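You operate a simulated robot arm through the tools that you are given. There is no shell and no other tool.

You run a simulated robot arm. Do the job below in one go: nothing can be reset, and whatever is moved stays where it is left.

Task
Fill the black roller tray to its line, then roll paint on the pale patch.
Fine: pour from the green jug and put it back. Return the yellow roller to where you took it from. Set down upright: green jug, yellow roller. A coat counts when it lies all over at full strength: go over it till it gets no stronger.
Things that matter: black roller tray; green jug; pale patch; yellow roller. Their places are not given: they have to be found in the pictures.

Only the result counts: the job must be done as asked and must still hold three seconds after the hand-in. Knocking over, shifting, dropping, spilling or breaking anything else fails it.

Robot
A 6-joint arm with a four-finger gripper, fixed in place. Base frame: the origin is at the foot of the arm, x ahead of it, y to its left, z up; the work surface is at about z = 0.9. Units: m, rad, N and s.
With the tool pointing down near the work surface it reaches from about 0.28 to 0.7 m from the base axis. Its first joint turns from -2.897 to 2.897 rad. Payload 3.43 kg.
The tool frame sits at the grasp point between the pads (the TCP): z along the fingers, y along the line on which they close. The tips reach 0.03 m beyond it. The gripper opens to 0.12 m. The gripper's body begins 0.085 m behind the TCP.
Orientation is told as [roll, pitch, yaw] about the base's x, y, z axes, in that order, counted from this pose: with the fingers straight down and closing along the base's y, the tool's x points along the base's -x, its y along +y and its z along -z.

Tools
- The arm moves only by the tool nudge_tool. Its arguments are lists of equal length, an entry for each row: "linear": the shift along the tool's x, y, z in m, a list of three; "turn": the turn, a rotation vector about the tool's x, y, z in degrees, a list of three; "grip": the opening, from 0 (shut) to 1 (fully open). In form: {"linear": [[x, y, z], ...], "turn": [[wx, wy, wz], ...], "grip": [grip, ...]}. A call has 1 to 20 rows; each row shifts and turns the commanded pose from where the row before left it, along the tool's axes as they then stand. A row lasts 0.2 s, in which the tool goes at most 0.05 m and 0.15 rad; a call with a longer step from one row to the next is refused whole, and so is a gripper value outside its range. Where a pose cannot be reached the arm comes as near as it can. A force on the tool above 90 N (or 10 N above the force at the start of the call, whichever is more), or a blocked arm, ends the call early, and 0.2 s more pass. Each finger halts on what it meets, pressing with about 39 N; the grip force reading is that of the motor and also rises with nothing between the fingers. The clock runs only during rows and for 0.2 s after the last one: add rows that do not move to give the fingers time. It gives the time, the measured TCP pose, the force on the tool (base axes), the opening and the grip force at its end, in the units of the frame above (readings bear some noise), with the torque about the TCP (base axes, N m) and any sound that the robot's microphone picked up.
- Cameras (640 x 400 px; columns grow to the right, rows downward): "scene" is fixed at [0.3992, 0.6507, 1.7304]; the picture's right is [-1.00, -0.08, 0.00], its down [-0.07, 0.87, -0.49] and it looks along [0.04, -0.49, -0.87] (base axes); focal length 376 px, centre (320, 200). "wrist" rides on the gripper at [0.071, -0.017, -0.121] in the tool frame; the picture's right is [0.23, 0.97, 0.00], its down [-0.81, 0.19, -0.55] and it looks along [-0.54, 0.13, 0.83] (tool axes); focal length 275 px, centre (320, 200).
- snapshot(camera): a new picture of that camera. The clock stands still meanwhile.
- lift_body(by): slides the trunk up (or, below 0, down) by that many m; the arm rides with it, the base frame stays. It gives what a move gives, with no picture.
- pixel_to_xyz(camera, pixels): there is no depth. For up to 12 entries [column, row, z] of the newest picture of that camera ("zoom" is the newest enlarged one), the place [x, y] in the base frame at which the ray of that pixel passes the height z, good to about 0.002 m. The clock stands still meanwhile.
- zoom(camera, box): a new picture of the part [left, top, right, bottom] of that camera's present view, enlarged. The clock stands still meanwhile.
- hand_in(): hands the job in; it is judged then, once.

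Leave the gripper open and the arm clear of the work at the hand-in unless told otherwise.

The tools are called after "Call:" as name(argument=value, ...) on one line, values as JSON. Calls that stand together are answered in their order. nudge_tool: Moves the arm, as the interface text tells. Its arguments: {"type":"object","properties":{"linear":{"type":"array","items":{"type":"array","items":{"type":"number"}}},"turn":{"type":"array","items":{"type":"array","items":{"type":"number"}}},"grip":{"type":"array","items":{"type":"number"}}},"required":["linear","turn","grip"]} The other tools are called the same way: lift_body (by) slides the trunk up or down; snapshot (camera) takes a picture; pixel_to_xyz (camera, pixels) gives the place at which the rays of pixels pass given heights; zoom (camera, box) takes an enlarged picture of a part of a camera's view; hand_in () hands the job in.

At the start:

```text
t: 0.0
tcp_pos: [0.3318, 0.2972, 1.2442]
tcp_rot: [0.0, 0.001, 0.001]
ft_force: [0.1, -0.5, -0.8]
torque: [-0.01, -0.04, 0.01]
opening: 0.12
grip_force: 0.0
trunk travel left (down, up): [-0.225, 0.215]
```

scene: 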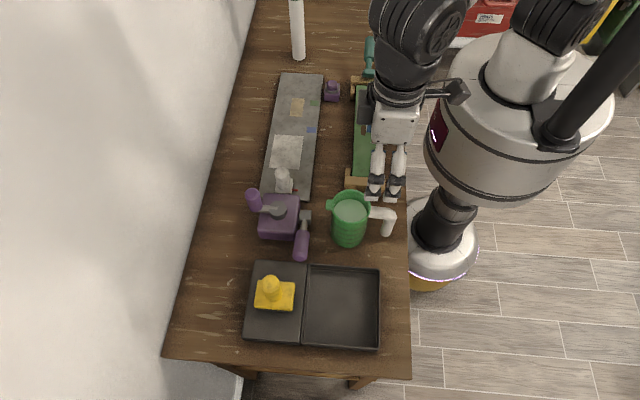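
wrist: 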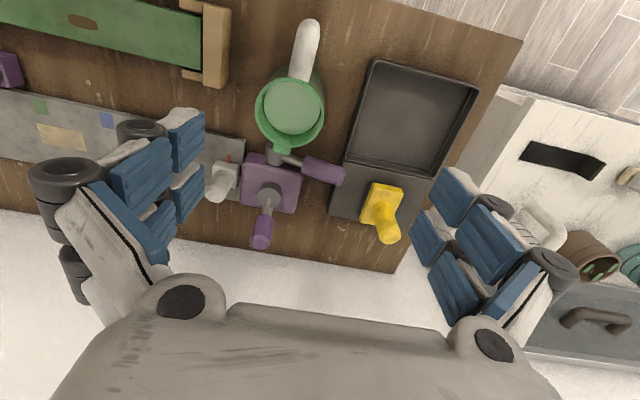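

I see the green jug near (350,218), the black tray near (312,305) with the yellow roller standing on its left part (273,292), and a grey board with pale patches near (290,140). I'll zoom in on the parts for detail.

Call:
zoom(camera="scene", box=[230, 60, 430, 220])

Call:
zoom(camera="scene", box=[220, 170, 420, 370])

Call:
zoom(camera="wrist", box=[200, 20, 520, 260])

```text
2.50 times, centred on (330, 140) of scene
```

zoom: 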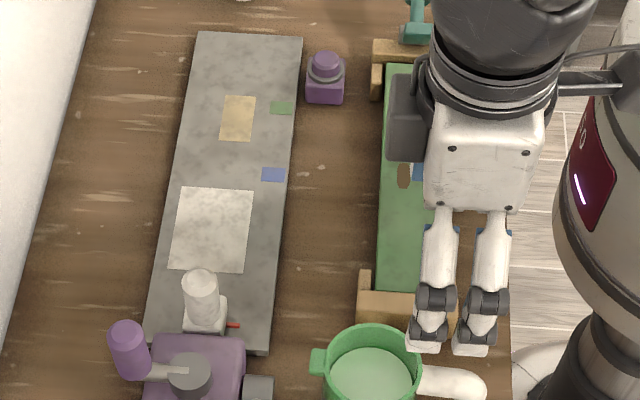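

```text
2.00 times, centred on (320, 270) of scene
```

zoom: 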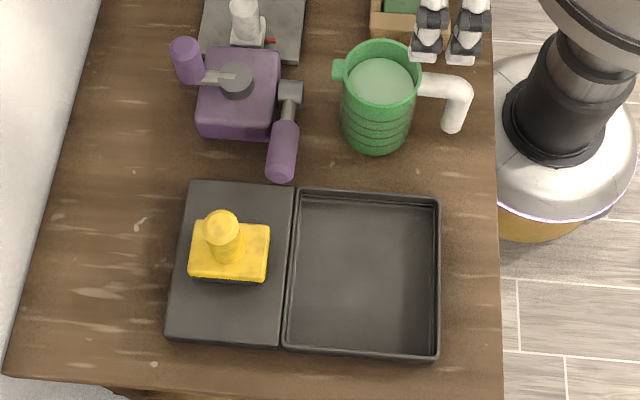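

```text
1.67 times, centred on (360, 140) of wrist
```

zoom: 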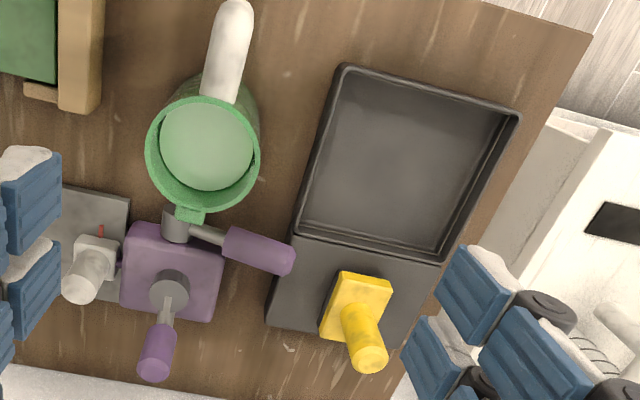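

I'll turn key pixels into places: jug rim, tray corners, roller, patch corners, and the items standing nearby.

Call:
pixel_to_xyz(camera="scene", pixels=[[276, 134, 0.9], [303, 136, 0.9], [298, 169, 0.9], [270, 167, 0.9], [276, 134, 0.92], [303, 136, 0.92], [298, 169, 0.92], [270, 167, 0.92], [281, 72, 0.9], [324, 74, 0.9], [313, 201, 0.9], [262, 195, 0.9]])

Call:
snapshot(camera="scene")

Call:
pixel_to_xyz(camera="scene", pixels=[[250, 262, 0.9], [307, 264, 0.9], [379, 268, 0.9], [379, 350, 0.9], [304, 346, 0.9], [243, 339, 0.9], [379, 268, 0.94], [379, 350, 0.94], [307, 264, 0.94], [304, 346, 0.94], [250, 262, 0.94], [243, 339, 0.94]])

```text
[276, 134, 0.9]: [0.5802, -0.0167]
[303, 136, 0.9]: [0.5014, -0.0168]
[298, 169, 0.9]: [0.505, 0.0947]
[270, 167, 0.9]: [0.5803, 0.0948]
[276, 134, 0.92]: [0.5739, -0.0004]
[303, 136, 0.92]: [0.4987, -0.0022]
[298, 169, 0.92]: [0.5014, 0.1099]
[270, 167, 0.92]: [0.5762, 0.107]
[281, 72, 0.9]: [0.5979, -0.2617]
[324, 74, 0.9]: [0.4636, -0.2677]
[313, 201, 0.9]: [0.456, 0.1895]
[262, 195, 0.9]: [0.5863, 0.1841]
```

```text
taken
```

scene: 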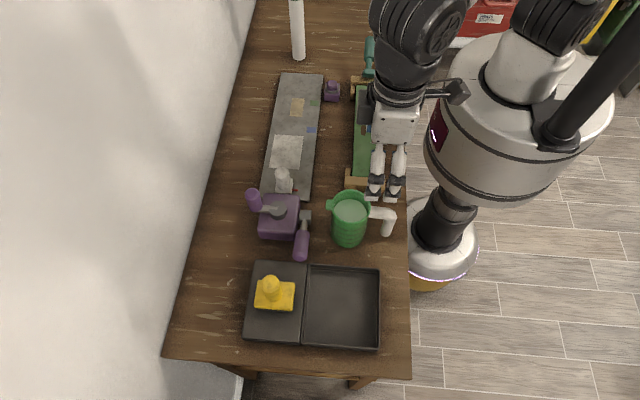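

```text
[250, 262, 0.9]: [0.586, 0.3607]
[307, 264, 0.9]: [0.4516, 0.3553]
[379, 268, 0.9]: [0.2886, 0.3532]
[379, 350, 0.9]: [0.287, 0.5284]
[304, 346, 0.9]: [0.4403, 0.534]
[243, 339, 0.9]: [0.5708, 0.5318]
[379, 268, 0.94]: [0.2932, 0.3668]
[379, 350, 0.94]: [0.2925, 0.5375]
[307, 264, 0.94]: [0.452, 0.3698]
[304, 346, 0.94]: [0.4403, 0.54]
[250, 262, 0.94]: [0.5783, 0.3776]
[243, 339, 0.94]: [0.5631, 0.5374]
```

I'll triangulate the jug's rim, the roller's top and the other tall things using both cameras: scene (350,206) against wrist (290,109), and so on.

Call:
pixel_to_xyz(camera="scene", pixels=[[350, 206, 1.0], [350, 206, 1.05], [350, 206, 1.1], [271, 282, 0.95], [271, 282, 1.0], [271, 282, 1.05], [283, 174, 0.95], [283, 174, 1.0], [283, 174, 1.05], [390, 212, 1.0], [390, 212, 1.05], [390, 234, 1.0]])

Call:
pixel_to_xyz(camera="wrist", pixels=[[290, 109, 1.0], [290, 109, 1.05], [290, 109, 1.1], [390, 235, 0.95], [390, 235, 1.0], [390, 235, 1.05], [216, 192, 0.95], [216, 192, 1.0], [216, 192, 1.05], [308, 25, 1.0], [308, 25, 1.05], [308, 25, 0.95]])

```text
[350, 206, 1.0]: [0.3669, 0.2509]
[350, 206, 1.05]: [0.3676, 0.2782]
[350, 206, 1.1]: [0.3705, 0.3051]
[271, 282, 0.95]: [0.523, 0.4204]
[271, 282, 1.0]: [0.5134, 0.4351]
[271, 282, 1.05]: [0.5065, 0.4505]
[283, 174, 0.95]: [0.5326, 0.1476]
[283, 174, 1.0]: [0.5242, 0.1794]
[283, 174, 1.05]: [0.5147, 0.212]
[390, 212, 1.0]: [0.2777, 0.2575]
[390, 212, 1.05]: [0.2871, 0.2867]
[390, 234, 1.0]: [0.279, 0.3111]
```

```text
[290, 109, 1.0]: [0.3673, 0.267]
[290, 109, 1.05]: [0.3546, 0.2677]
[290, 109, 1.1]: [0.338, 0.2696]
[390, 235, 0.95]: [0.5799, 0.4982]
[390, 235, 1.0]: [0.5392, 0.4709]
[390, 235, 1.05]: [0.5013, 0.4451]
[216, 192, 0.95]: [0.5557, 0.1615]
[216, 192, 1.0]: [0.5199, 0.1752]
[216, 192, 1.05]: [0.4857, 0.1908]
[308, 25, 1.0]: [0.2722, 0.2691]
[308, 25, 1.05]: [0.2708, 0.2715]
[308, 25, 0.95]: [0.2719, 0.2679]
```

The jug's rim is near (0.364, 0.265, 1.02) and the roller's top near (0.505, 0.447, 1.05). Now I'll zoom closer on the jug, the tray and the roller before moving.

Call:
zoom(camera="wrist", box=[240, 10, 360, 160])

Call:
zoom(camera="scene", box=[290, 180, 410, 260])

Call:
zoom(camera="scene", box=[235, 250, 395, 355])

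Call:
zoom(camera="wrist", box=[320, 50, 490, 250])

```text
2.67 times, centred on (300, 85) of wrist
```

zoom: 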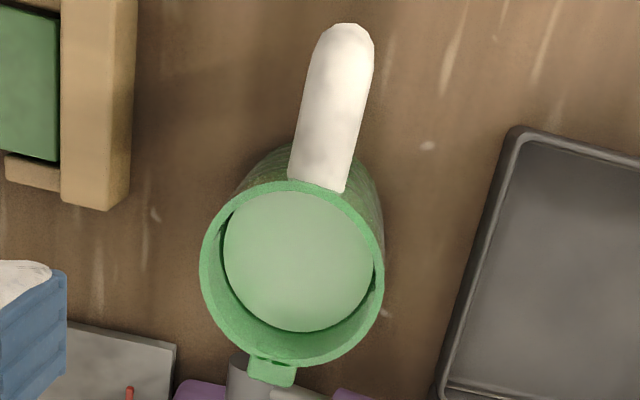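

```text
5.00 times, centred on (350, 220) of scene
```

zoom: 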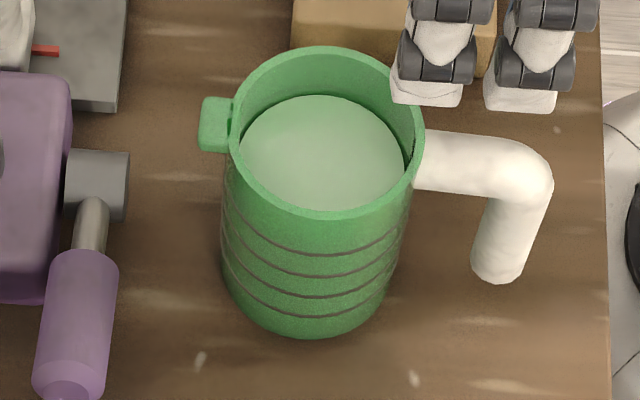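

```text
3.81 times, centred on (315, 302) of scene
```

zoom: 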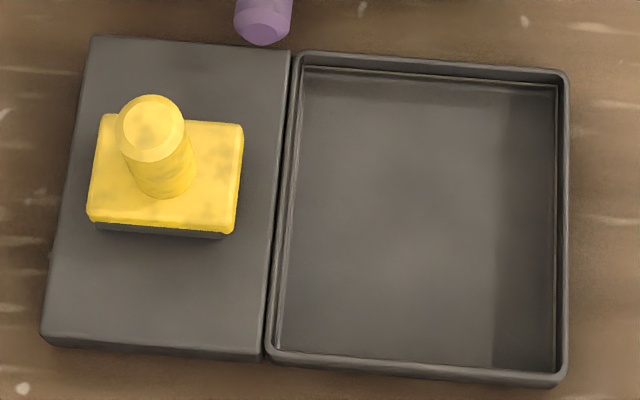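

```text
2.00 times, centred on (405, 150) of wrist
```

zoom: 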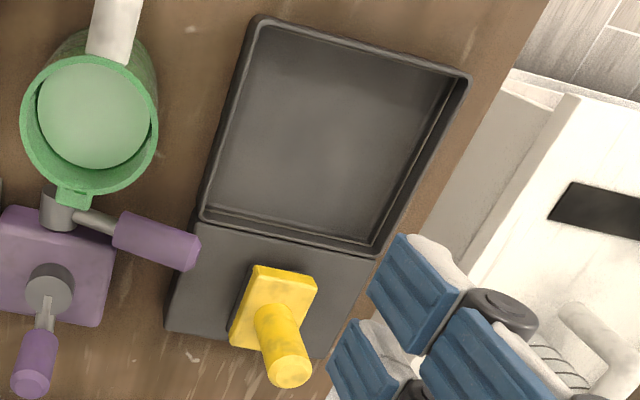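

The tray has a line along its inner wall that I must see closer. I'll move the tool to about (0.274, 0.428, 1.06) so the wrist camera looks into the well; the fingers stay above everything there.

Call:
nudge_tool(linear=[[0.0097, 0.0218, 0.03], [0.0097, 0.0218, 0.03], [0.0097, 0.0218, 0.03], [0.0097, 0.0218, 0.03], [0.0097, 0.0218, 0.03], [0.0097, 0.0218, 0.03], [0, 0, 0]], turn=[[0, 0, 0], [0, 0, 0], [0, 0, 0], [0, 0, 0], [0, 0, 0], [0, 0, 0], [0, 0, 0]], grip=[1, 1, 1, 1, 1, 1, 1])

Call:
snapshot(camera="wrist")

Call:
snapshot(camera="scene")

```text
t: 1.6
tcp_pos: [0.275, 0.427, 1.0632]
tcp_rot: [0.001, 0.0, 0.001]
ft_force: [0.1, 0.0, 0.1]
torque: [0.0, 0.02, 0.02]
opening: 0.1201
grip_force: 0.0
trunk travel left (down, up): [-0.225, 0.215]
```

```text
taken
```

wrist: 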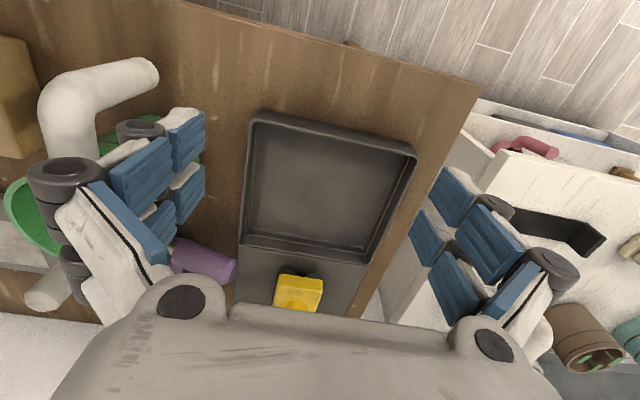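

```text
taken
```

scene: 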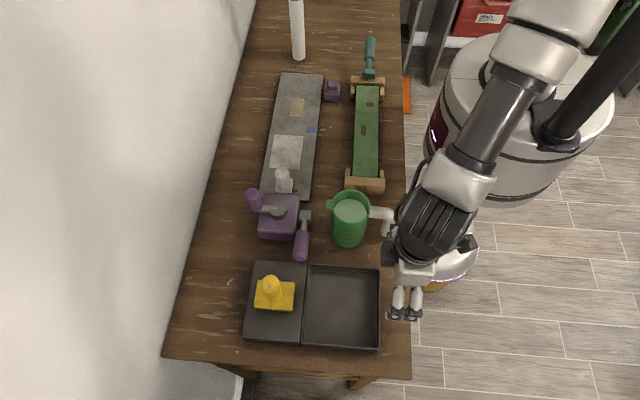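

Now the tray is in view around (330,185). I'll zoom in on its inner walls for the fill line.

Call:
zoom(camera="wrist", box=[225, 100, 425, 270])

Call:
zoom(camera="scene", box=[300, 255, 390, 355])

Call:
zoom(camera="scene", box=[240, 70, 400, 250])

```text
2.35 times, centred on (325, 185) of wrist
```

zoom: 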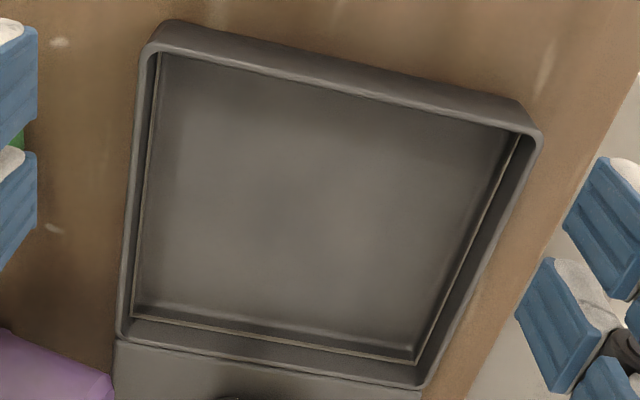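

```text
4.00 times, centred on (345, 305) of scene
```

zoom: 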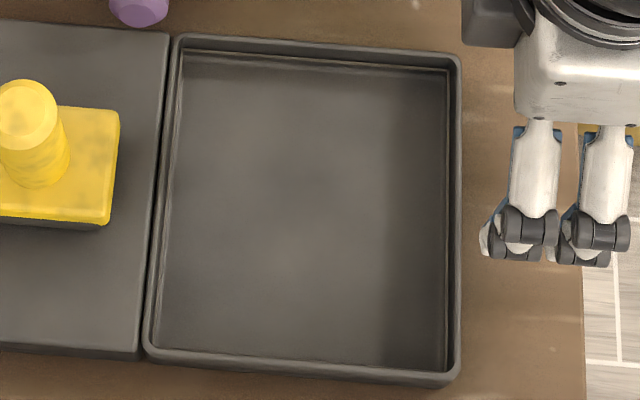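

```text
2.22 times, centred on (320, 160) of scene
```

zoom: 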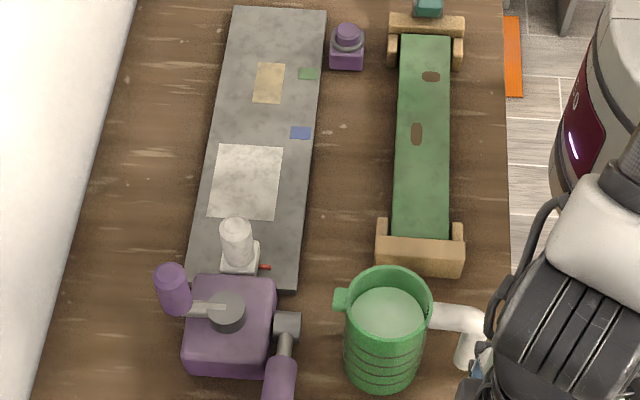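

I can see a thin pale line about halfway up the inner walls. I'll measure the tray: rim corners from both cameras.

Call:
pixel_to_xyz(camera="scene", pixels=[[379.5, 268.5, 0.92], [379.5, 268.5, 0.94], [379.5, 268.5, 0.96], [379, 347, 0.92], [379, 347, 0.94], [379, 347, 0.96], [304.5, 342, 0.92], [304.5, 342, 0.94], [304.5, 342, 0.96], [309.5, 264, 0.92], [309.5, 264, 0.94], [309.5, 264, 0.96]])

Call:
pixel_to_xyz(camera="wrist", pixels=[[252, 121, 0.92], [252, 121, 0.94], [252, 121, 0.96], [415, 155, 0.92], [415, 155, 0.94], [415, 155, 0.96], [366, 265, 0.92], [366, 265, 0.94], [366, 265, 0.96], [240, 243, 0.92], [240, 243, 0.94], [240, 243, 0.96]])

```text
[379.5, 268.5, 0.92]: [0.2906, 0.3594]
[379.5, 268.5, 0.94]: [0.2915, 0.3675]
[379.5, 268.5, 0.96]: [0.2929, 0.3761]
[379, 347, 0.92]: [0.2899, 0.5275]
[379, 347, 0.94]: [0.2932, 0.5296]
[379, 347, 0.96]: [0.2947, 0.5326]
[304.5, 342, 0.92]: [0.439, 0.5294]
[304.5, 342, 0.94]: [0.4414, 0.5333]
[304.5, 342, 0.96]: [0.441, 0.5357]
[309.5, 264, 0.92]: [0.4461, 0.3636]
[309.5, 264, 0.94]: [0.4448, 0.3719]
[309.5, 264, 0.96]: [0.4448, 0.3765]
```

```text
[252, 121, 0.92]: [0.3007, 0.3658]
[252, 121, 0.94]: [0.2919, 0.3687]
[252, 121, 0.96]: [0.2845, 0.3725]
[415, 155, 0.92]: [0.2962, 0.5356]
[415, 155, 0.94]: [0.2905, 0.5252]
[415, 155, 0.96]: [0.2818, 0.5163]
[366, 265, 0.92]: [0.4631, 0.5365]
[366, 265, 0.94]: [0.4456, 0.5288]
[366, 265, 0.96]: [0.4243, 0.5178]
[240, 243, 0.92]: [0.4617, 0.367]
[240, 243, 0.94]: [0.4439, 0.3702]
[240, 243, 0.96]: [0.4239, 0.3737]
```

The well spans about x 0.291–0.444, y 0.368–0.53, rim at z≈0.94, with the line around mid-wall. Next I'll lift and go to look at the pale patch from above at about (0.35, 0.0, 1.2).

Call:
nudge_tool(linear=[[0, 0, -0.047], [0, 0, -0.047], [0, 0, -0.047], [-0.0083, -0.0474, 0], [-0.0083, -0.0474, 0], [-0.0083, -0.0474, 0], [-0.0083, -0.0474, 0], [-0.0083, -0.0474, 0], [-0.0083, -0.0474, 0], [-0.0083, -0.0474, 0], [-0.0083, -0.0474, 0], [-0.0083, -0.0474, 0], [0, 0, 0]], turn=[[0, 0, 0], [0, 0, 0], [0, 0, 0], [0, 0, 0], [0, 0, 0], [0, 0, 0], [0, 0, 0], [0, 0, 0], [0, 0, 0], [0, 0, 0], [0, 0, 0], [0, 0, 0], [0, 0, 0]], grip=[1, 1, 1, 1, 1, 1, 1, 1, 1, 1, 1, 1, 1])

Call:
snapshot(camera="wrist")

Call:
zoom(camera="wrist", box=[220, 50, 440, 260])

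```text
t: 4.4
tcp_pos: [0.3501, -0.0008, 1.2042]
tcp_rot: [-0.001, 0.0, 0.001]
ft_force: [0.3, 0.4, -0.9]
torque: [-0.03, -0.02, 0.0]
opening: 0.1198
grip_force: 0.0
trunk travel left (down, up): [-0.225, 0.215]
```

```text
taken
```

wrist: 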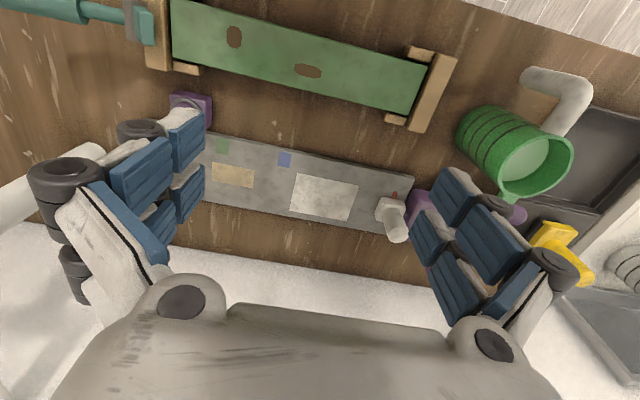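

```text
1.90 times, centred on (330, 155) of wrist
```

zoom: 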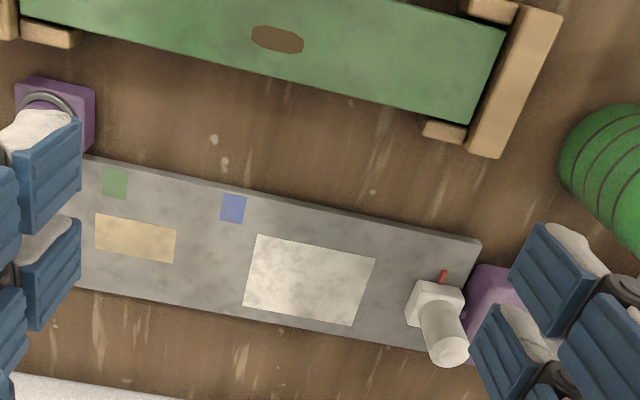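

The pale patch is in the zoom at corners (257,235), (375,258), (354,325), (243,305). I'll find its place and height using the zoom and scene rays.

Call:
pixel_to_xyz(camera="zoom", pixels=[[257, 235, 0.9], [257, 235, 0.92], [375, 258, 0.9], [375, 258, 0.92], [354, 325, 0.9], [354, 325, 0.92], [243, 305, 0.9], [243, 305, 0.92], [406, 312, 0.92], [481, 240, 0.92], [440, 355, 1.0], [463, 291, 0.95]])

Call:
zoom(camera="scene", box=[255, 120, 335, 210])

```text
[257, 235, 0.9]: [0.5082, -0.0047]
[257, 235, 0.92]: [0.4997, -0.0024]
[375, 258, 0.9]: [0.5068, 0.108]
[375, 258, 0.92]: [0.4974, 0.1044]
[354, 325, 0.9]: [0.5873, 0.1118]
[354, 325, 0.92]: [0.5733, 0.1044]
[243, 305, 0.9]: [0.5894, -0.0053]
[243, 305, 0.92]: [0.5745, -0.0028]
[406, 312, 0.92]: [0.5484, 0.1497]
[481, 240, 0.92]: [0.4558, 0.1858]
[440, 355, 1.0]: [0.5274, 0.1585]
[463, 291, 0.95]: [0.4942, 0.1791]
```

```text
4.44 times, centred on (295, 165) of scene
```

zoom: 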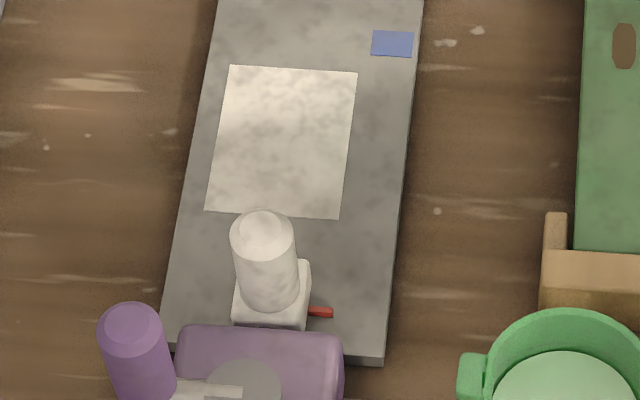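

I'll refine the patch corners from this sharper scene zoom: (229,65), (358,72), (339,219), (205,211).

Call:
pixel_to_xyz(camera="zoom", pixels=[[229, 65, 0.91], [229, 65, 0.92], [358, 72, 0.91], [358, 72, 0.92], [339, 219, 0.91], [339, 219, 0.92], [205, 211, 0.91], [205, 211, 0.92], [232, 320, 0.92], [308, 328, 0.92], [311, 262, 0.94], [332, 312, 0.93]])

Call:
pixel_to_xyz(camera="zoom", pixels=[[262, 228, 1.0], [262, 228, 0.99], [262, 228, 1.01], [133, 320, 1.0], [133, 320, 1.03]])

```text
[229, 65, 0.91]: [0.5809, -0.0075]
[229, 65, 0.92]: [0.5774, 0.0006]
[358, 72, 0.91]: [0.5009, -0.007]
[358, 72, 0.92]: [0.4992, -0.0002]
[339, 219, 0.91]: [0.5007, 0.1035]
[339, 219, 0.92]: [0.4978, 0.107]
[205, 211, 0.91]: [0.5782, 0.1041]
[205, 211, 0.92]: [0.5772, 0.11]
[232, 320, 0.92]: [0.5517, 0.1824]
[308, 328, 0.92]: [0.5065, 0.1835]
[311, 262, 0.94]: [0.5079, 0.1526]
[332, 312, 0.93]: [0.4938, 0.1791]
```

```text
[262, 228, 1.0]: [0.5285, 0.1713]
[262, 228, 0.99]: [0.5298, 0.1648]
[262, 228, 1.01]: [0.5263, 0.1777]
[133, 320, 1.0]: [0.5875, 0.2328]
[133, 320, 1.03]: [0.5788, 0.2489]
```

Patch: x 0.500–0.579, y −0.003–0.106, board top z≈0.915. The white block stands near (0.53, 0.165), about 0.045 m from the patch's edge. Next I'll view the jug closely from about (0.246, 0.237, 1.16).

Call:
nudge_tool(linear=[[0.0173, 0.0395, 0.0073], [0.0173, 0.0395, 0.0073], [0.0173, 0.0395, 0.0073], [0.0173, 0.0395, 0.0073], [0.0173, 0.0395, 0.0073], [0.0173, 0.0395, 0.0073], [0, 0, 0]], turn=[[0, 0, 0], [0, 0, 0], [0, 0, 0], [0, 0, 0], [0, 0, 0], [0, 0, 0], [0, 0, 0]], grip=[1, 1, 1, 1, 1, 1, 1])

Call:
snapshot(camera="wrist")

Call:
zoom(camera="wrist", box=[230, 90, 410, 270])

```text
t: 6.0
tcp_pos: [0.2454, 0.2373, 1.1595]
tcp_rot: [0.0, 0.0, 0.001]
ft_force: [-0.7, 0.0, 0.4]
torque: [0.0, -0.03, 0.02]
opening: 0.1201
grip_force: 0.1
trunk travel left (down, up): [-0.225, 0.215]
```

```text
taken
```

wrist: 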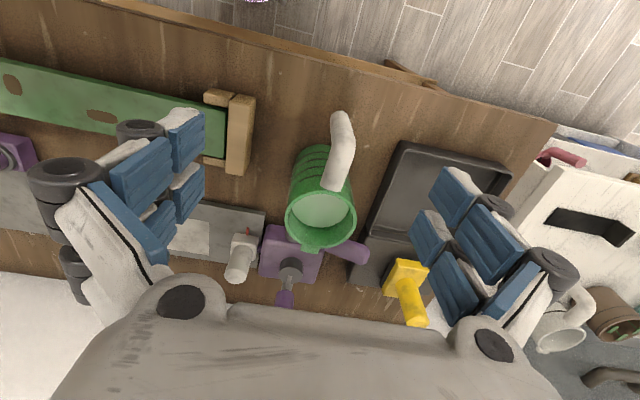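

```text
2.22 times, centred on (320, 180) of wrist
```

zoom: 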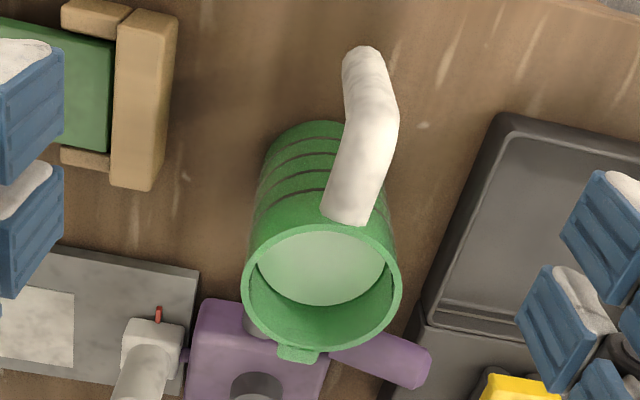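

I'll triangulate rim, base and handle of the jug: zoom rim centre (322,287), edges (243,285) and (402,285); base back edge (312,122); handle end (363,52).

Call:
pixel_to_xyz(camera="zoom", pixels=[[322, 288, 1.01], [322, 288, 1.02], [322, 288, 1.03], [243, 285, 1.02], [402, 290, 1.02], [328, 224, 1.02], [310, 351, 1.02], [312, 121, 0.9], [380, 80, 1.0], [365, 48, 0.92], [296, 363, 1.02], [375, 115, 1.01]])

Call:
zoom(camera="scene", box=[300, 180, 400, 260])

```text
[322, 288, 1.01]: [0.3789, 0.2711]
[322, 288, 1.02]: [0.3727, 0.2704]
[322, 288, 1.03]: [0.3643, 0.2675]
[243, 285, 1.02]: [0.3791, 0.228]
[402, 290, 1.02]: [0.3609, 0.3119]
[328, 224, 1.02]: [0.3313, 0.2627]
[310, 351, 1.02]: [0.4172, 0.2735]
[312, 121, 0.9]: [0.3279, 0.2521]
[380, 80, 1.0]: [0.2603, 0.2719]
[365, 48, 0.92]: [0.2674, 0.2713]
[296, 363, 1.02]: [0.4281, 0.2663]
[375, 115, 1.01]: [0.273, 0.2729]
```

```text
5.00 times, centred on (350, 220) of scene
```

zoom: 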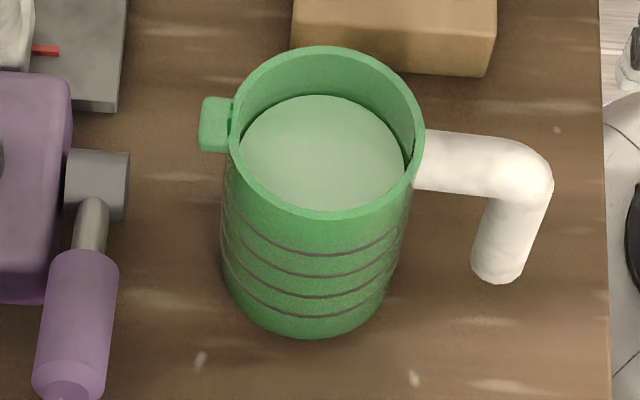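

The jug's rim centre is (0.365, 0.267, 1.028), radius ≈0.042, spout toward +x, handle toward −x. I plan to hold its body with the fingers at ±y and the spout on the tool's +x side, which needs the tool yawed 180°. I'll test that turn here in free air (first moving up a little).

Call:
nudge_tool(linear=[[0, 0, -0.04], [0, 0, 0], [0, 0, 0], [0, 0, 0], [0, 0, 0], [0, 0, 0], [0, 0, 0], [0, 0, 0], [0, 0, 0], [0, 0, 0], [0, 0, 0], [0, 0, 0], [0, 0, 0], [0, 0, 0], [0, 0, 0], [0, 0, 0], [0, 0, 0], [0, 0, 0]], turn=[[0, 0, 0], [0, 0, -7.5], [0, 0, -7.5], [0, 0, -7.5], [0, 0, -7.5], [0, 0, -7.5], [0, 0, -7.5], [0, 0, -7.5], [0, 0, -7.5], [0, 0, -7.5], [0, 0, -7.5], [0, 0, -7.5], [0, 0, -7.5], [0, 0, -7.5], [0, 0, -7.5], [0, 0, -7.5], [0, 0, -7.5], [0, 0, 0]], grip=[1, 1, 1, 1, 1, 1, 1, 1, 1, 1, 1, 1, 1, 1, 1, 1, 1, 1])

```text
t: 9.8
tcp_pos: [0.2461, 0.232, 1.1892]
tcp_rot: [0.034, 0.011, 2.084]
ft_force: [0.5, -0.3, -0.1]
torque: [0.0, 0.0, -0.03]
opening: 0.1203
grip_force: 0.1
trunk travel left (down, up): [-0.225, 0.215]
```

The yaw reached 119° but with a small offset in the pose; I'll wait a moment and read again to see whether it was lag or a joint limit.

Call:
nudge_tool(linear=[[0, 0, 0], [0, 0, 0], [0, 0, 0]], turn=[[0, 0, 0], [0, 0, 0], [0, 0, 0]], grip=[1, 1, 1])

```text
t: 10.6
tcp_pos: [0.245, 0.2327, 1.1903]
tcp_rot: [0.034, 0.01, 2.082]
ft_force: [0.7, 0.2, 0.6]
torque: [-0.03, 0.0, -0.04]
opening: 0.12
grip_force: 0.1
trunk travel left (down, up): [-0.225, 0.215]
```

That looks like a joint limit near yaw +119°. I'll turn back and test the other direction.

Call:
nudge_tool(linear=[[0, 0, 0], [0, 0, 0], [0, 0, 0], [0, 0, 0], [0, 0, 0], [0, 0, 0], [0, 0, 0], [0, 0, 0], [0, 0, 0], [0, 0, 0], [0, 0, 0], [0, 0, 0], [0, 0, 0], [0, 0, 0], [0, 0, 0], [0, 0, 0], [0, 0, 0], [0, 0, 0], [0, 0, 0]], turn=[[0, 0, 8], [0, 0, 8], [0, 0, 8], [0, 0, 8], [0, 0, 8], [0, 0, 8], [0, 0, 8], [0, 0, 8], [0, 0, 8], [0, 0, 8], [0, 0, 8], [0, 0, 8], [0, 0, 8], [0, 0, 8], [0, 0, 8], [0, 0, 8], [0, 0, 8], [0, 0, 8], [0, 0, 0]], grip=[1, 1, 1, 1, 1, 1, 1, 1, 1, 1, 1, 1, 1, 1, 1, 1, 1, 1, 1])

Call:
nudge_tool(linear=[[0, 0, 0], [0, 0, 0], [0, 0, 0], [0, 0, 0], [0, 0, 0], [0, 0, 0], [0, 0, 0], [0, 0, 0], [0, 0, 0], [0, 0, 0], [0, 0, 0], [0, 0, 0], [0, 0, 0], [0, 0, 0], [0, 0, 0], [0, 0, 0], [0, 0, 0]], turn=[[0, 0, 8], [0, 0, 8], [0, 0, 8], [0, 0, 8], [0, 0, 8], [0, 0, 8], [0, 0, 8], [0, 0, 8], [0, 0, 8], [0, 0, 8], [0, 0, 8], [0, 0, 8], [0, 0, 8], [0, 0, 8], [0, 0, 8], [0, 0, 8], [0, 0, 0]], grip=[1, 1, 1, 1, 1, 1, 1, 1, 1, 1, 1, 1, 1, 1, 1, 1, 1])

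```text
t: 14.6
tcp_pos: [0.2453, 0.2355, 1.1929]
tcp_rot: [-0.022, 0.007, -0.426]
ft_force: [-0.2, -0.6, 1.2]
torque: [0.01, -0.01, -0.02]
opening: 0.1202
grip_force: 0.2
trunk travel left (down, up): [-0.225, 0.215]
```

```text
t: 18.2
tcp_pos: [0.3108, 0.1366, 1.1856]
tcp_rot: [-0.038, 0.004, -2.637]
ft_force: [0.7, 0.4, 0.8]
torque: [0.02, 0.0, 0.01]
opening: 0.12
grip_force: 0.2
out of reach, approached as far as the arm can: row 13, 14, 15, 16
trunk travel left (down, up): [-0.225, 0.215]
```

In the negative direction the limit is near −128°, so the last joint seems to run about ±175° around the radial direction; that means yaw +180° should be reachable at the jug. I'll turn back positive.

Call:
nudge_tool(linear=[[0, 0, 0], [0, 0, 0], [0, 0, 0], [0, 0, 0], [0, 0, 0], [0, 0, 0], [0, 0, 0], [0, 0, 0], [0, 0, 0], [0, 0, 0], [0, 0, 0], [0, 0, 0], [0, 0, 0], [0, 0, 0], [0, 0, 0], [0, 0, 0], [0, 0, 0], [0, 0, 0], [0, 0, 0], [0, 0, 0]], turn=[[0, 0, -8], [0, 0, -8], [0, 0, -8], [0, 0, -8], [0, 0, -8], [0, 0, -8], [0, 0, -8], [0, 0, -8], [0, 0, -8], [0, 0, -8], [0, 0, -8], [0, 0, -8], [0, 0, -8], [0, 0, -8], [0, 0, -8], [0, 0, -8], [0, 0, -8], [0, 0, -8], [0, 0, -8], [0, 0, 0]], grip=[1, 1, 1, 1, 1, 1, 1, 1, 1, 1, 1, 1, 1, 1, 1, 1, 1, 1, 1, 1])

```text
t: 22.4
tcp_pos: [0.31, 0.1365, 1.1851]
tcp_rot: [0.001, 0.001, 0.002]
ft_force: [-0.3, -0.3, -0.1]
torque: [0.01, 0.0, 0.04]
opening: 0.1198
grip_force: 0.1
trunk travel left (down, up): [-0.225, 0.215]
```

Yaw is back at 0 at (0.31, 0.137, 1.185). Now I'll go above the jug at (0.365, 0.267, 1.13) and then turn toward +180° while watching the readings.

Call:
nudge_tool(linear=[[-0.01375, 0.0326, 0.0125], [-0.01375, 0.0326, 0.0125], [-0.01375, 0.0326, 0.0125], [-0.01375, 0.0327, 0.0175], [0, 0, 0], [0, 0, 0], [0, 0, 0], [0, 0, 0], [0, 0, 0], [0, 0, 0], [0, 0, 0], [0, 0, 0], [0, 0, 0], [0, 0, 0], [0, 0, 0], [0, 0, 0], [0, 0, 0], [0, 0, 0], [0, 0, 0], [0, 0, 0]], turn=[[0, 0, 0], [0, 0, 0], [0, 0, 0], [0, 0, 0], [0, 0, -8], [0, 0, -8], [0, 0, -8], [0, 0, -8], [0, 0, -8], [0, 0, -8], [0, 0, -8], [0, 0, -8], [0, 0, -8], [0, 0, -8], [0, 0, -8], [0, 0, -8], [0, 0, -8], [0, 0, -8], [0, 0, -8], [0, 0, 0]], grip=[1, 1, 1, 1, 1, 1, 1, 1, 1, 1, 1, 1, 1, 1, 1, 1, 1, 1, 1, 1])

```text
t: 26.6
tcp_pos: [0.3633, 0.2684, 1.13]
tcp_rot: [0.0, -0.001, 2.095]
ft_force: [-0.1, 0.7, -0.2]
torque: [0.01, 0.0, 0.03]
opening: 0.1202
grip_force: 0.1
trunk travel left (down, up): [-0.225, 0.215]
```

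No error this time. I'll turn the remaining 60°.

Call:
nudge_tool(linear=[[0, 0, 0], [0, 0, 0], [0, 0, 0], [0, 0, 0], [0, 0, 0], [0, 0, 0], [0, 0, 0], [0, 0, 0], [0, 0, 0]], turn=[[0, 0, -7.5], [0, 0, -7.5], [0, 0, -7.5], [0, 0, -7.5], [0, 0, -7.5], [0, 0, -7.5], [0, 0, -7.5], [0, 0, -7.5], [0, 0, 0]], grip=[1, 1, 1, 1, 1, 1, 1, 1, 1])

Call:
snapshot(camera="wrist")

Call:
snapshot(camera="scene")

```text
t: 28.6
tcp_pos: [0.3652, 0.2677, 1.1298]
tcp_rot: [0.001, 0.001, -3.139]
ft_force: [-0.1, 0.8, -0.2]
torque: [-0.02, 0.01, 0.01]
opening: 0.12
grip_force: 0.0
trunk travel left (down, up): [-0.225, 0.215]
```

```text
taken
```

wrist: 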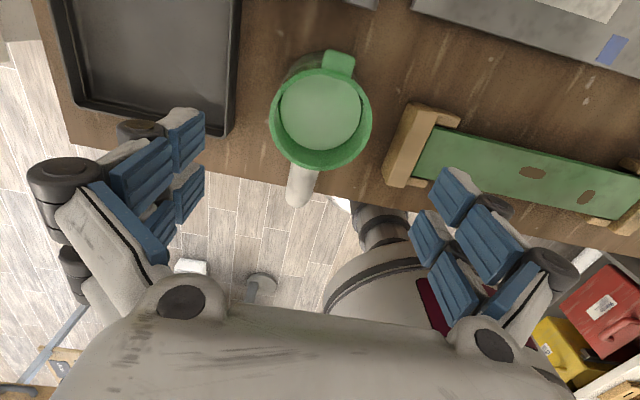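

```text
taken
```

scene: 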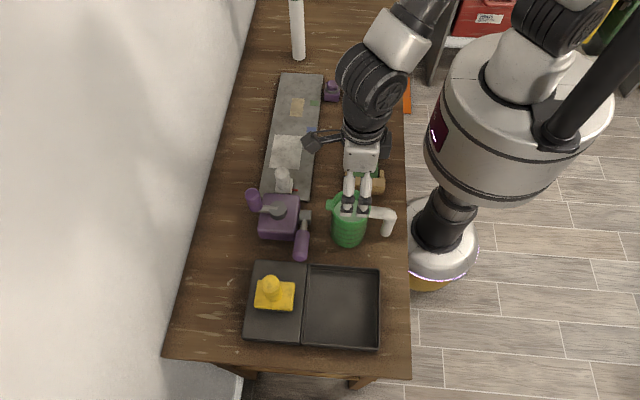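

The tool is at yaw 180° right above the jug; the rim ring in the wrist view spans about (270–371, 68–168). I'll measure the rim precisely to centre the grip.

Call:
zoom(camera="wrist", box=[240, 40, 400, 210])

```text
2.35 times, centred on (320, 125) of wrist
```

zoom: 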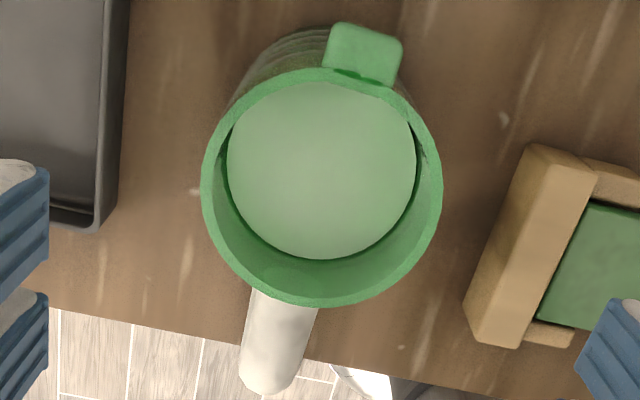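

Call:
pixel_to_xyz(camera="zoom", pixels=[[201, 188, 1.028], [443, 188, 1.028], [336, 67, 1.028], [310, 306, 1.028], [322, 188, 1.028], [240, 105, 1.028], [405, 270, 1.028], [365, 50, 1.028], [283, 300, 1.01], [265, 385, 1.01]])

```text
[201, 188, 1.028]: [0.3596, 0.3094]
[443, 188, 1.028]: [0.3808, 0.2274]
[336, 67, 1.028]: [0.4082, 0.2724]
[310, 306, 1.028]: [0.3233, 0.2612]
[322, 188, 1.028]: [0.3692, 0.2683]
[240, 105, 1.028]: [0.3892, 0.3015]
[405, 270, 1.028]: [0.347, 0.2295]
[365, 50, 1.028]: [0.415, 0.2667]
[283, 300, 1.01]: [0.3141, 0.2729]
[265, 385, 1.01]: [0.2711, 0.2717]
```

Rim centre is (0.367, 0.267), so the tool is well centred. The −y finger will come near the wooden support beside the jug; I'll check that gap.

Call:
pixel_to_xyz(camera="zoom", pixels=[[465, 300, 0.95], [465, 300, 0.98], [528, 145, 0.95], [528, 145, 0.98], [520, 347, 0.9], [520, 347, 0.93]])

Call:
pixel_to_xyz(camera="scene", pixels=[[345, 188, 0.9], [383, 192, 0.9], [345, 178, 0.95], [383, 182, 0.95], [346, 170, 0.95], [365, 190, 0.9]])

Call:
zoom(camera="scene", box=[310, 150, 410, 250])

```text
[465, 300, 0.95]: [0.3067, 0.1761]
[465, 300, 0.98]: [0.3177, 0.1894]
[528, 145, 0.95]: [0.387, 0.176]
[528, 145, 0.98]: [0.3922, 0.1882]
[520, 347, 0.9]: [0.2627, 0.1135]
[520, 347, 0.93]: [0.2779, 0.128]
```

```text
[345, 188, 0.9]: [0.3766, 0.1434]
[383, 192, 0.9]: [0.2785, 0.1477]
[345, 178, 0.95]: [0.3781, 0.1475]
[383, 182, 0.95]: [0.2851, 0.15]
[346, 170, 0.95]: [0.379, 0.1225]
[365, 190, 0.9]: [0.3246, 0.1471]
```

```text
4.00 times, centred on (360, 200) of scene
```

zoom: 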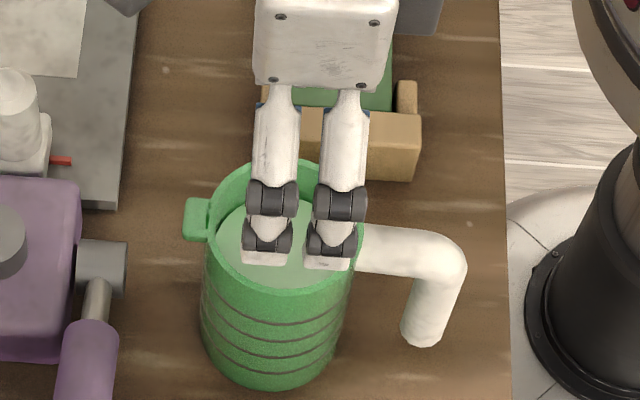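

Clearances look fine (support ends near y≈0.15–0.17, finger's outer face at y≈0.197). I'll go straight down to TCP z≈0.975 with the fingers open around the jug body.

Call:
nudge_tool(linear=[[0.002, 0, 0.03], [0, 0, 0.03], [0, 0, 0.03], [0, 0, 0.03], [0, 0, 0.02], [0, 0, 0.015], [0, 0, 0]], turn=[[0, 0, 0], [0, 0, 0], [0, 0, 0], [0, 0, 0], [0, 0, 0], [0, 0, 0], [0, 0, 0]], grip=[1, 1, 1, 1, 1, 1, 1])

Call:
snapshot(camera="wrist")

Call:
zoom(camera="scene", box=[310, 150, 410, 270])

```text
t: 30.2
tcp_pos: [0.3673, 0.2674, 0.9747]
tcp_rot: [0.0, -0.001, -3.142]
ft_force: [0.3, -0.4, 0.0]
torque: [-0.01, -0.01, -0.04]
opening: 0.1201
grip_force: 0.1
trunk travel left (down, up): [-0.225, 0.215]
```

```text
taken
```

wrist: 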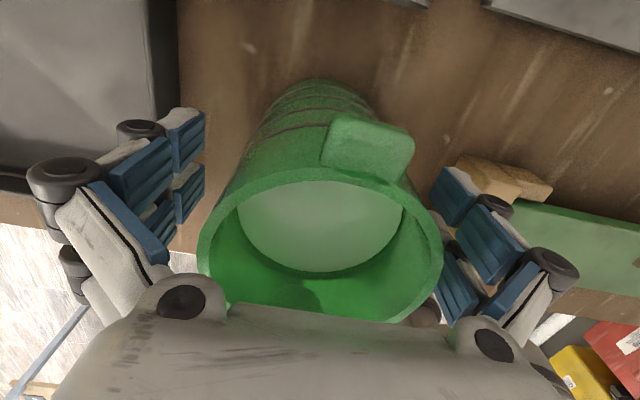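

```text
3.33 times, centred on (360, 210) of scene
```

zoom: 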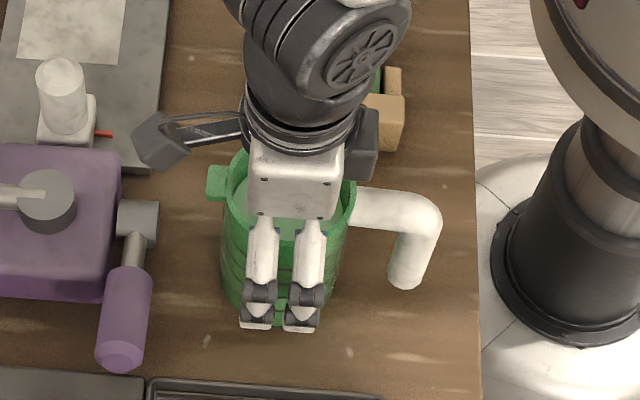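

Fingers straddle the jug. Now close the grip and give it time.

Call:
nudge_tool(linear=[[0, 0, 0], [0, 0, 0], [0, 0, 0], [0, 0, 0], [0, 0, 0], [0, 0, 0]], turn=[[0, 0, 0], [0, 0, 0], [0, 0, 0], [0, 0, 0], [0, 0, 0], [0, 0, 0]], grip=[0, 0, 0, 0, 0, 0])

```text
t: 31.6
tcp_pos: [0.3679, 0.2679, 0.9766]
tcp_rot: [0.0, 0.002, -3.142]
ft_force: [-0.9, -1.0, 7.4]
torque: [0.09, 0.01, 0.04]
opening: 0.0819
grip_force: 39.2
trunk travel left (down, up): [-0.225, 0.215]
```

Gripped at 0.082 m opening with 39 N. I'll lift 3 cm slowly and check that the jug comes along.

Call:
nudge_tool(linear=[[0, 0, -0.01], [0, 0, -0.01], [0, 0, -0.01], [0, 0, 0], [0, 0, 0]], turn=[[0, 0, 0], [0, 0, 0], [0, 0, 0], [0, 0, 0], [0, 0, 0]], grip=[0, 0, 0, 0, 0])

Call:
snapshot(camera="wrist")

Call:
zoom(camera="scene", box=[290, 150, 410, 270])

```text
t: 32.8
tcp_pos: [0.3688, 0.2671, 1.0047]
tcp_rot: [0.0, 0.0, -3.142]
ft_force: [-0.2, 0.9, -2.5]
torque: [0.01, -0.04, 0.02]
opening: 0.082
grip_force: 39.0
trunk travel left (down, up): [-0.225, 0.215]
```

```text
taken
```

wrist: 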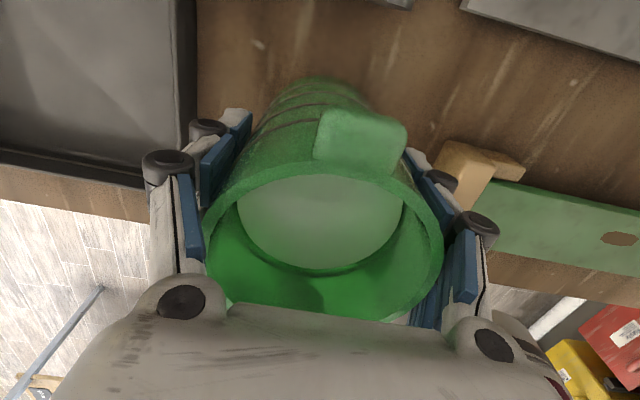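

```text
3.33 times, centred on (350, 210) of scene
```

zoom: 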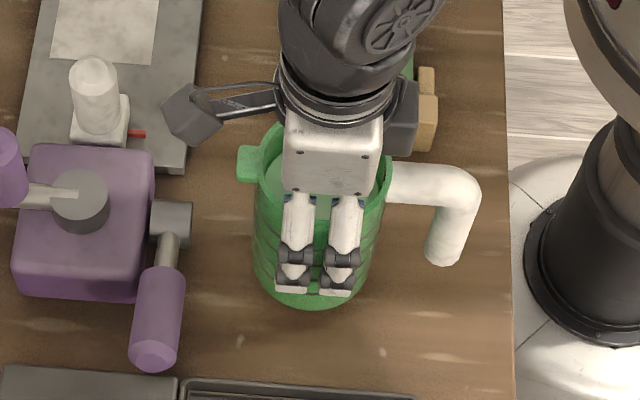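

The jug lifts well, level and without slipping. Before carrying paint I want to be sure the tilting pose over the tray is reachable, so I'll set the jug back down right here, release it, and rehearse the pour empty-handed.

Call:
nudge_tool(linear=[[0, 0, 0.01], [0, 0, 0.01], [0, 0, 0.005], [0, 0, 0.003], [0, 0, 0]], turn=[[0, 0, 0], [0, 0, 0], [0, 0, 0], [0, 0, 0], [0, 0, 0]], grip=[0, 0, 0, 0, 0])

```text
t: 34.0
tcp_pos: [0.3675, 0.268, 0.9769]
tcp_rot: [0.0, 0.0, -3.14]
ft_force: [0.1, 0.6, -3.2]
torque: [-0.02, -0.01, -0.02]
opening: 0.0819
grip_force: 38.9
trunk travel left (down, up): [-0.225, 0.215]
```

The z force still shows the jug hanging (−3 N), so I'll lower in 1 mm steps until it stands.

Call:
nudge_tool(linear=[[0, 0, 0.001], [0, 0, 0]], turn=[[0, 0, 0], [0, 0, 0]], grip=[0, 0])

```text
t: 34.6
tcp_pos: [0.368, 0.2674, 0.9761]
tcp_rot: [0.0, -0.002, -3.142]
ft_force: [0.7, 0.0, -3.2]
torque: [0.0, -0.04, -0.02]
opening: 0.0821
grip_force: 38.9
trunk travel left (down, up): [-0.225, 0.215]
```

Call:
nudge_tool(linear=[[0, 0, 0.001], [0, 0, 0]], turn=[[0, 0, 0], [0, 0, 0]], grip=[0, 0])

```text
t: 35.2
tcp_pos: [0.3676, 0.2683, 0.9748]
tcp_rot: [0.0, 0.0, -3.142]
ft_force: [-0.8, -0.5, 5.1]
torque: [0.0, 0.05, -0.01]
opening: 0.0819
grip_force: 38.7
trunk travel left (down, up): [-0.225, 0.215]
```

Force flipped to +5 N: the jug stands. I'll open, wait, and rise straight up.

Call:
nudge_tool(linear=[[0, 0, 0], [0, 0, 0], [0, 0, 0], [0, 0, 0], [0, 0, -0.02], [0, 0, -0.03], [0, 0, -0.04], [0, 0, -0.04], [0, 0, -0.035], [0, 0, 0]], turn=[[0, 0, 0], [0, 0, 0], [0, 0, 0], [0, 0, 0], [0, 0, 0], [0, 0, 0], [0, 0, 0], [0, 0, 0], [0, 0, 0], [0, 0, 0]], grip=[1, 1, 1, 1, 1, 1, 1, 1, 1, 1])

Call:
zoom(camera="scene", box=[290, 150, 410, 270])

```text
t: 37.4
tcp_pos: [0.3661, 0.2683, 1.1393]
tcp_rot: [-0.001, -0.001, -3.142]
ft_force: [-0.2, 0.2, -0.1]
torque: [0.01, 0.02, 0.0]
opening: 0.1201
grip_force: 0.0
trunk travel left (down, up): [-0.225, 0.215]
```

```text
3.33 times, centred on (350, 210) of scene
```

zoom: 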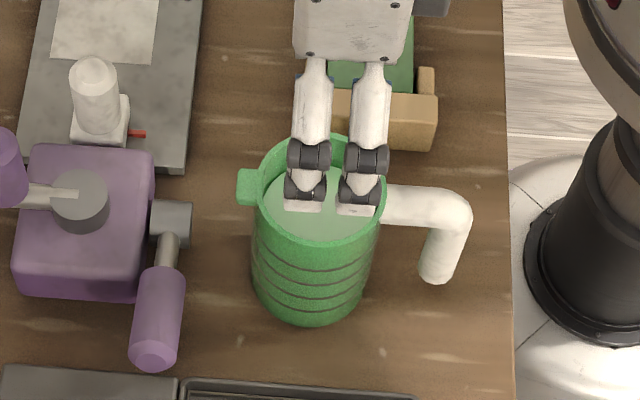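

The jug stands where it was. Now the rehearsal: move over the tray to (0.385, 0.49, 1.14) and turn to yaw 60° so the tool x axis (spout side) faces back toward the robot.

Call:
nudge_tool(linear=[[0.0038, -0.0444, 0], [0.0038, -0.0444, 0], [0.0038, -0.0444, 0], [0.0038, -0.0444, 0], [0.0038, -0.0444, 0], [0, 0, 0], [0, 0, 0], [0, 0, 0], [0, 0, 0], [0, 0, 0], [0, 0, 0], [0, 0, 0], [0, 0, 0], [0, 0, 0], [0, 0, 0], [0, 0, 0], [0, 0, 0], [0, 0, 0], [0, 0, 0], [0, 0, 0]], turn=[[0, 0, 0], [0, 0, 0], [0, 0, 0], [0, 0, 0], [0, 0, 0], [0, 0, 8], [0, 0, 8], [0, 0, 8], [0, 0, 8], [0, 0, 8], [0, 0, 8], [0, 0, 8], [0, 0, 8], [0, 0, 8], [0, 0, 8], [0, 0, 8], [0, 0, 8], [0, 0, 8], [0, 0, 8], [0, 0, 8]], grip=[1, 1, 1, 1, 1, 1, 1, 1, 1, 1, 1, 1, 1, 1, 1, 1, 1, 1, 1, 1])

```text
t: 41.6
tcp_pos: [0.3878, 0.4884, 1.1404]
tcp_rot: [0.0, -0.001, 1.045]
ft_force: [-0.9, 0.0, -0.5]
torque: [0.0, 0.02, 0.02]
opening: 0.1199
grip_force: 0.1
trunk travel left (down, up): [-0.225, 0.215]
```

Now lower to z≈1.06 and tilt in steps (negative turn about tool y makes the spout side go down), up to 48° first.

Call:
nudge_tool(linear=[[0, 0, 0.04], [0, 0, 0.04], [0, 0, 0], [0, 0, 0], [0, 0, 0], [0, 0, 0], [0, 0, 0], [0, 0, 0], [0, 0, 0]], turn=[[0, 0, 0], [0, 0, 0], [0, -8, 0], [0, -8, 0], [0, -8, 0], [0, -8, 0], [0, -8, 0], [0, -8, 0], [0, 0, 0]], grip=[1, 1, 1, 1, 1, 1, 1, 1, 1])

Call:
snapshot(camera="scene")

```text
t: 43.6
tcp_pos: [0.3607, 0.4931, 1.0534]
tcp_rot: [0.102, -0.532, 1.044]
ft_force: [-0.8, 0.1, -0.4]
torque: [0.02, 0.01, 0.01]
opening: 0.1199
grip_force: 0.0
out of reach, approached as far as the arm can: row 6, 7, 8
trunk travel left (down, up): [-0.225, 0.215]
```

```text
taken
```

scene: 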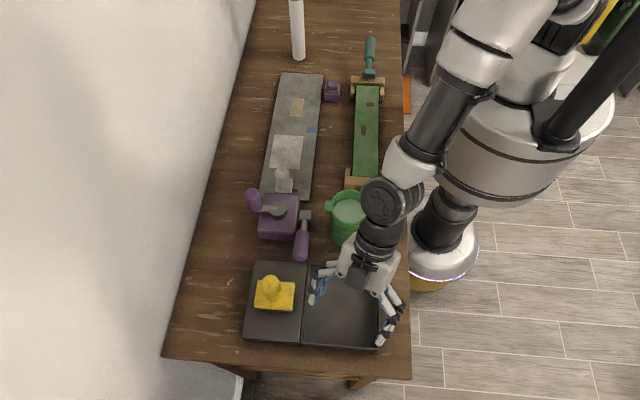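

Good that I rehearsed: past about 30° of outward tilt a wrist limit stops it. I'll undo the tilt, raise the tool, and lower the trunk so the forearm lies flatter, then test again.

Call:
nudge_tool(linear=[[0, 0, 0], [0, 0, 0], [0, 0, 0], [0, 0, 0], [0, 0, 0], [0, 0, -0.04], [0, 0, -0.04], [0, 0, -0.04], [0, 0, -0.04], [0, 0, -0.04], [0, 0, -0.04], [0, 0, 0]], turn=[[5.84, 0, 0], [0, 7.6, 0], [0, 7.6, 0], [0, 7.6, 0], [0, 7.6, 0], [0, 0, 0], [0, 0, 0], [0, 0, 0], [0, 0, 0], [0, 0, 0], [0, 0, 0], [0, 0, 0]], grip=[1, 1, 1, 1, 1, 1, 1, 1, 1, 1, 1, 1])

```text
t: 46.2
tcp_pos: [0.3227, 0.432, 1.2826]
tcp_rot: [0.079, -0.363, 1.062]
ft_force: [-0.1, -0.2, -1.0]
torque: [-0.05, 0.0, 0.0]
opening: 0.12
grip_force: 0.1
out of reach, approached as far as the arm can: row 2, 3, 4
trunk travel left (down, up): [-0.225, 0.215]
```

Part of the untilt was refused near the limit; now the tool is at (0.323, 0.432, 1.283) with 21° tilt. I'll level it here.

Call:
nudge_tool(linear=[[0, 0, 0], [0, 0, 0], [0, 0, 0], [0, 0, 0], [0, 0, 0]], turn=[[4.5, 0, 0], [0, 6.93, 0], [0, 6.93, 0], [0, 6.93, 0], [0, 0, 0]], grip=[1, 1, 1, 1, 1])

```text
t: 47.4
tcp_pos: [0.3219, 0.4299, 1.2837]
tcp_rot: [-0.001, -0.003, 1.059]
ft_force: [0.1, -0.6, 0.5]
torque: [0.01, -0.04, 0.03]
opening: 0.12
grip_force: 0.1
trunk travel left (down, up): [-0.225, 0.215]
```

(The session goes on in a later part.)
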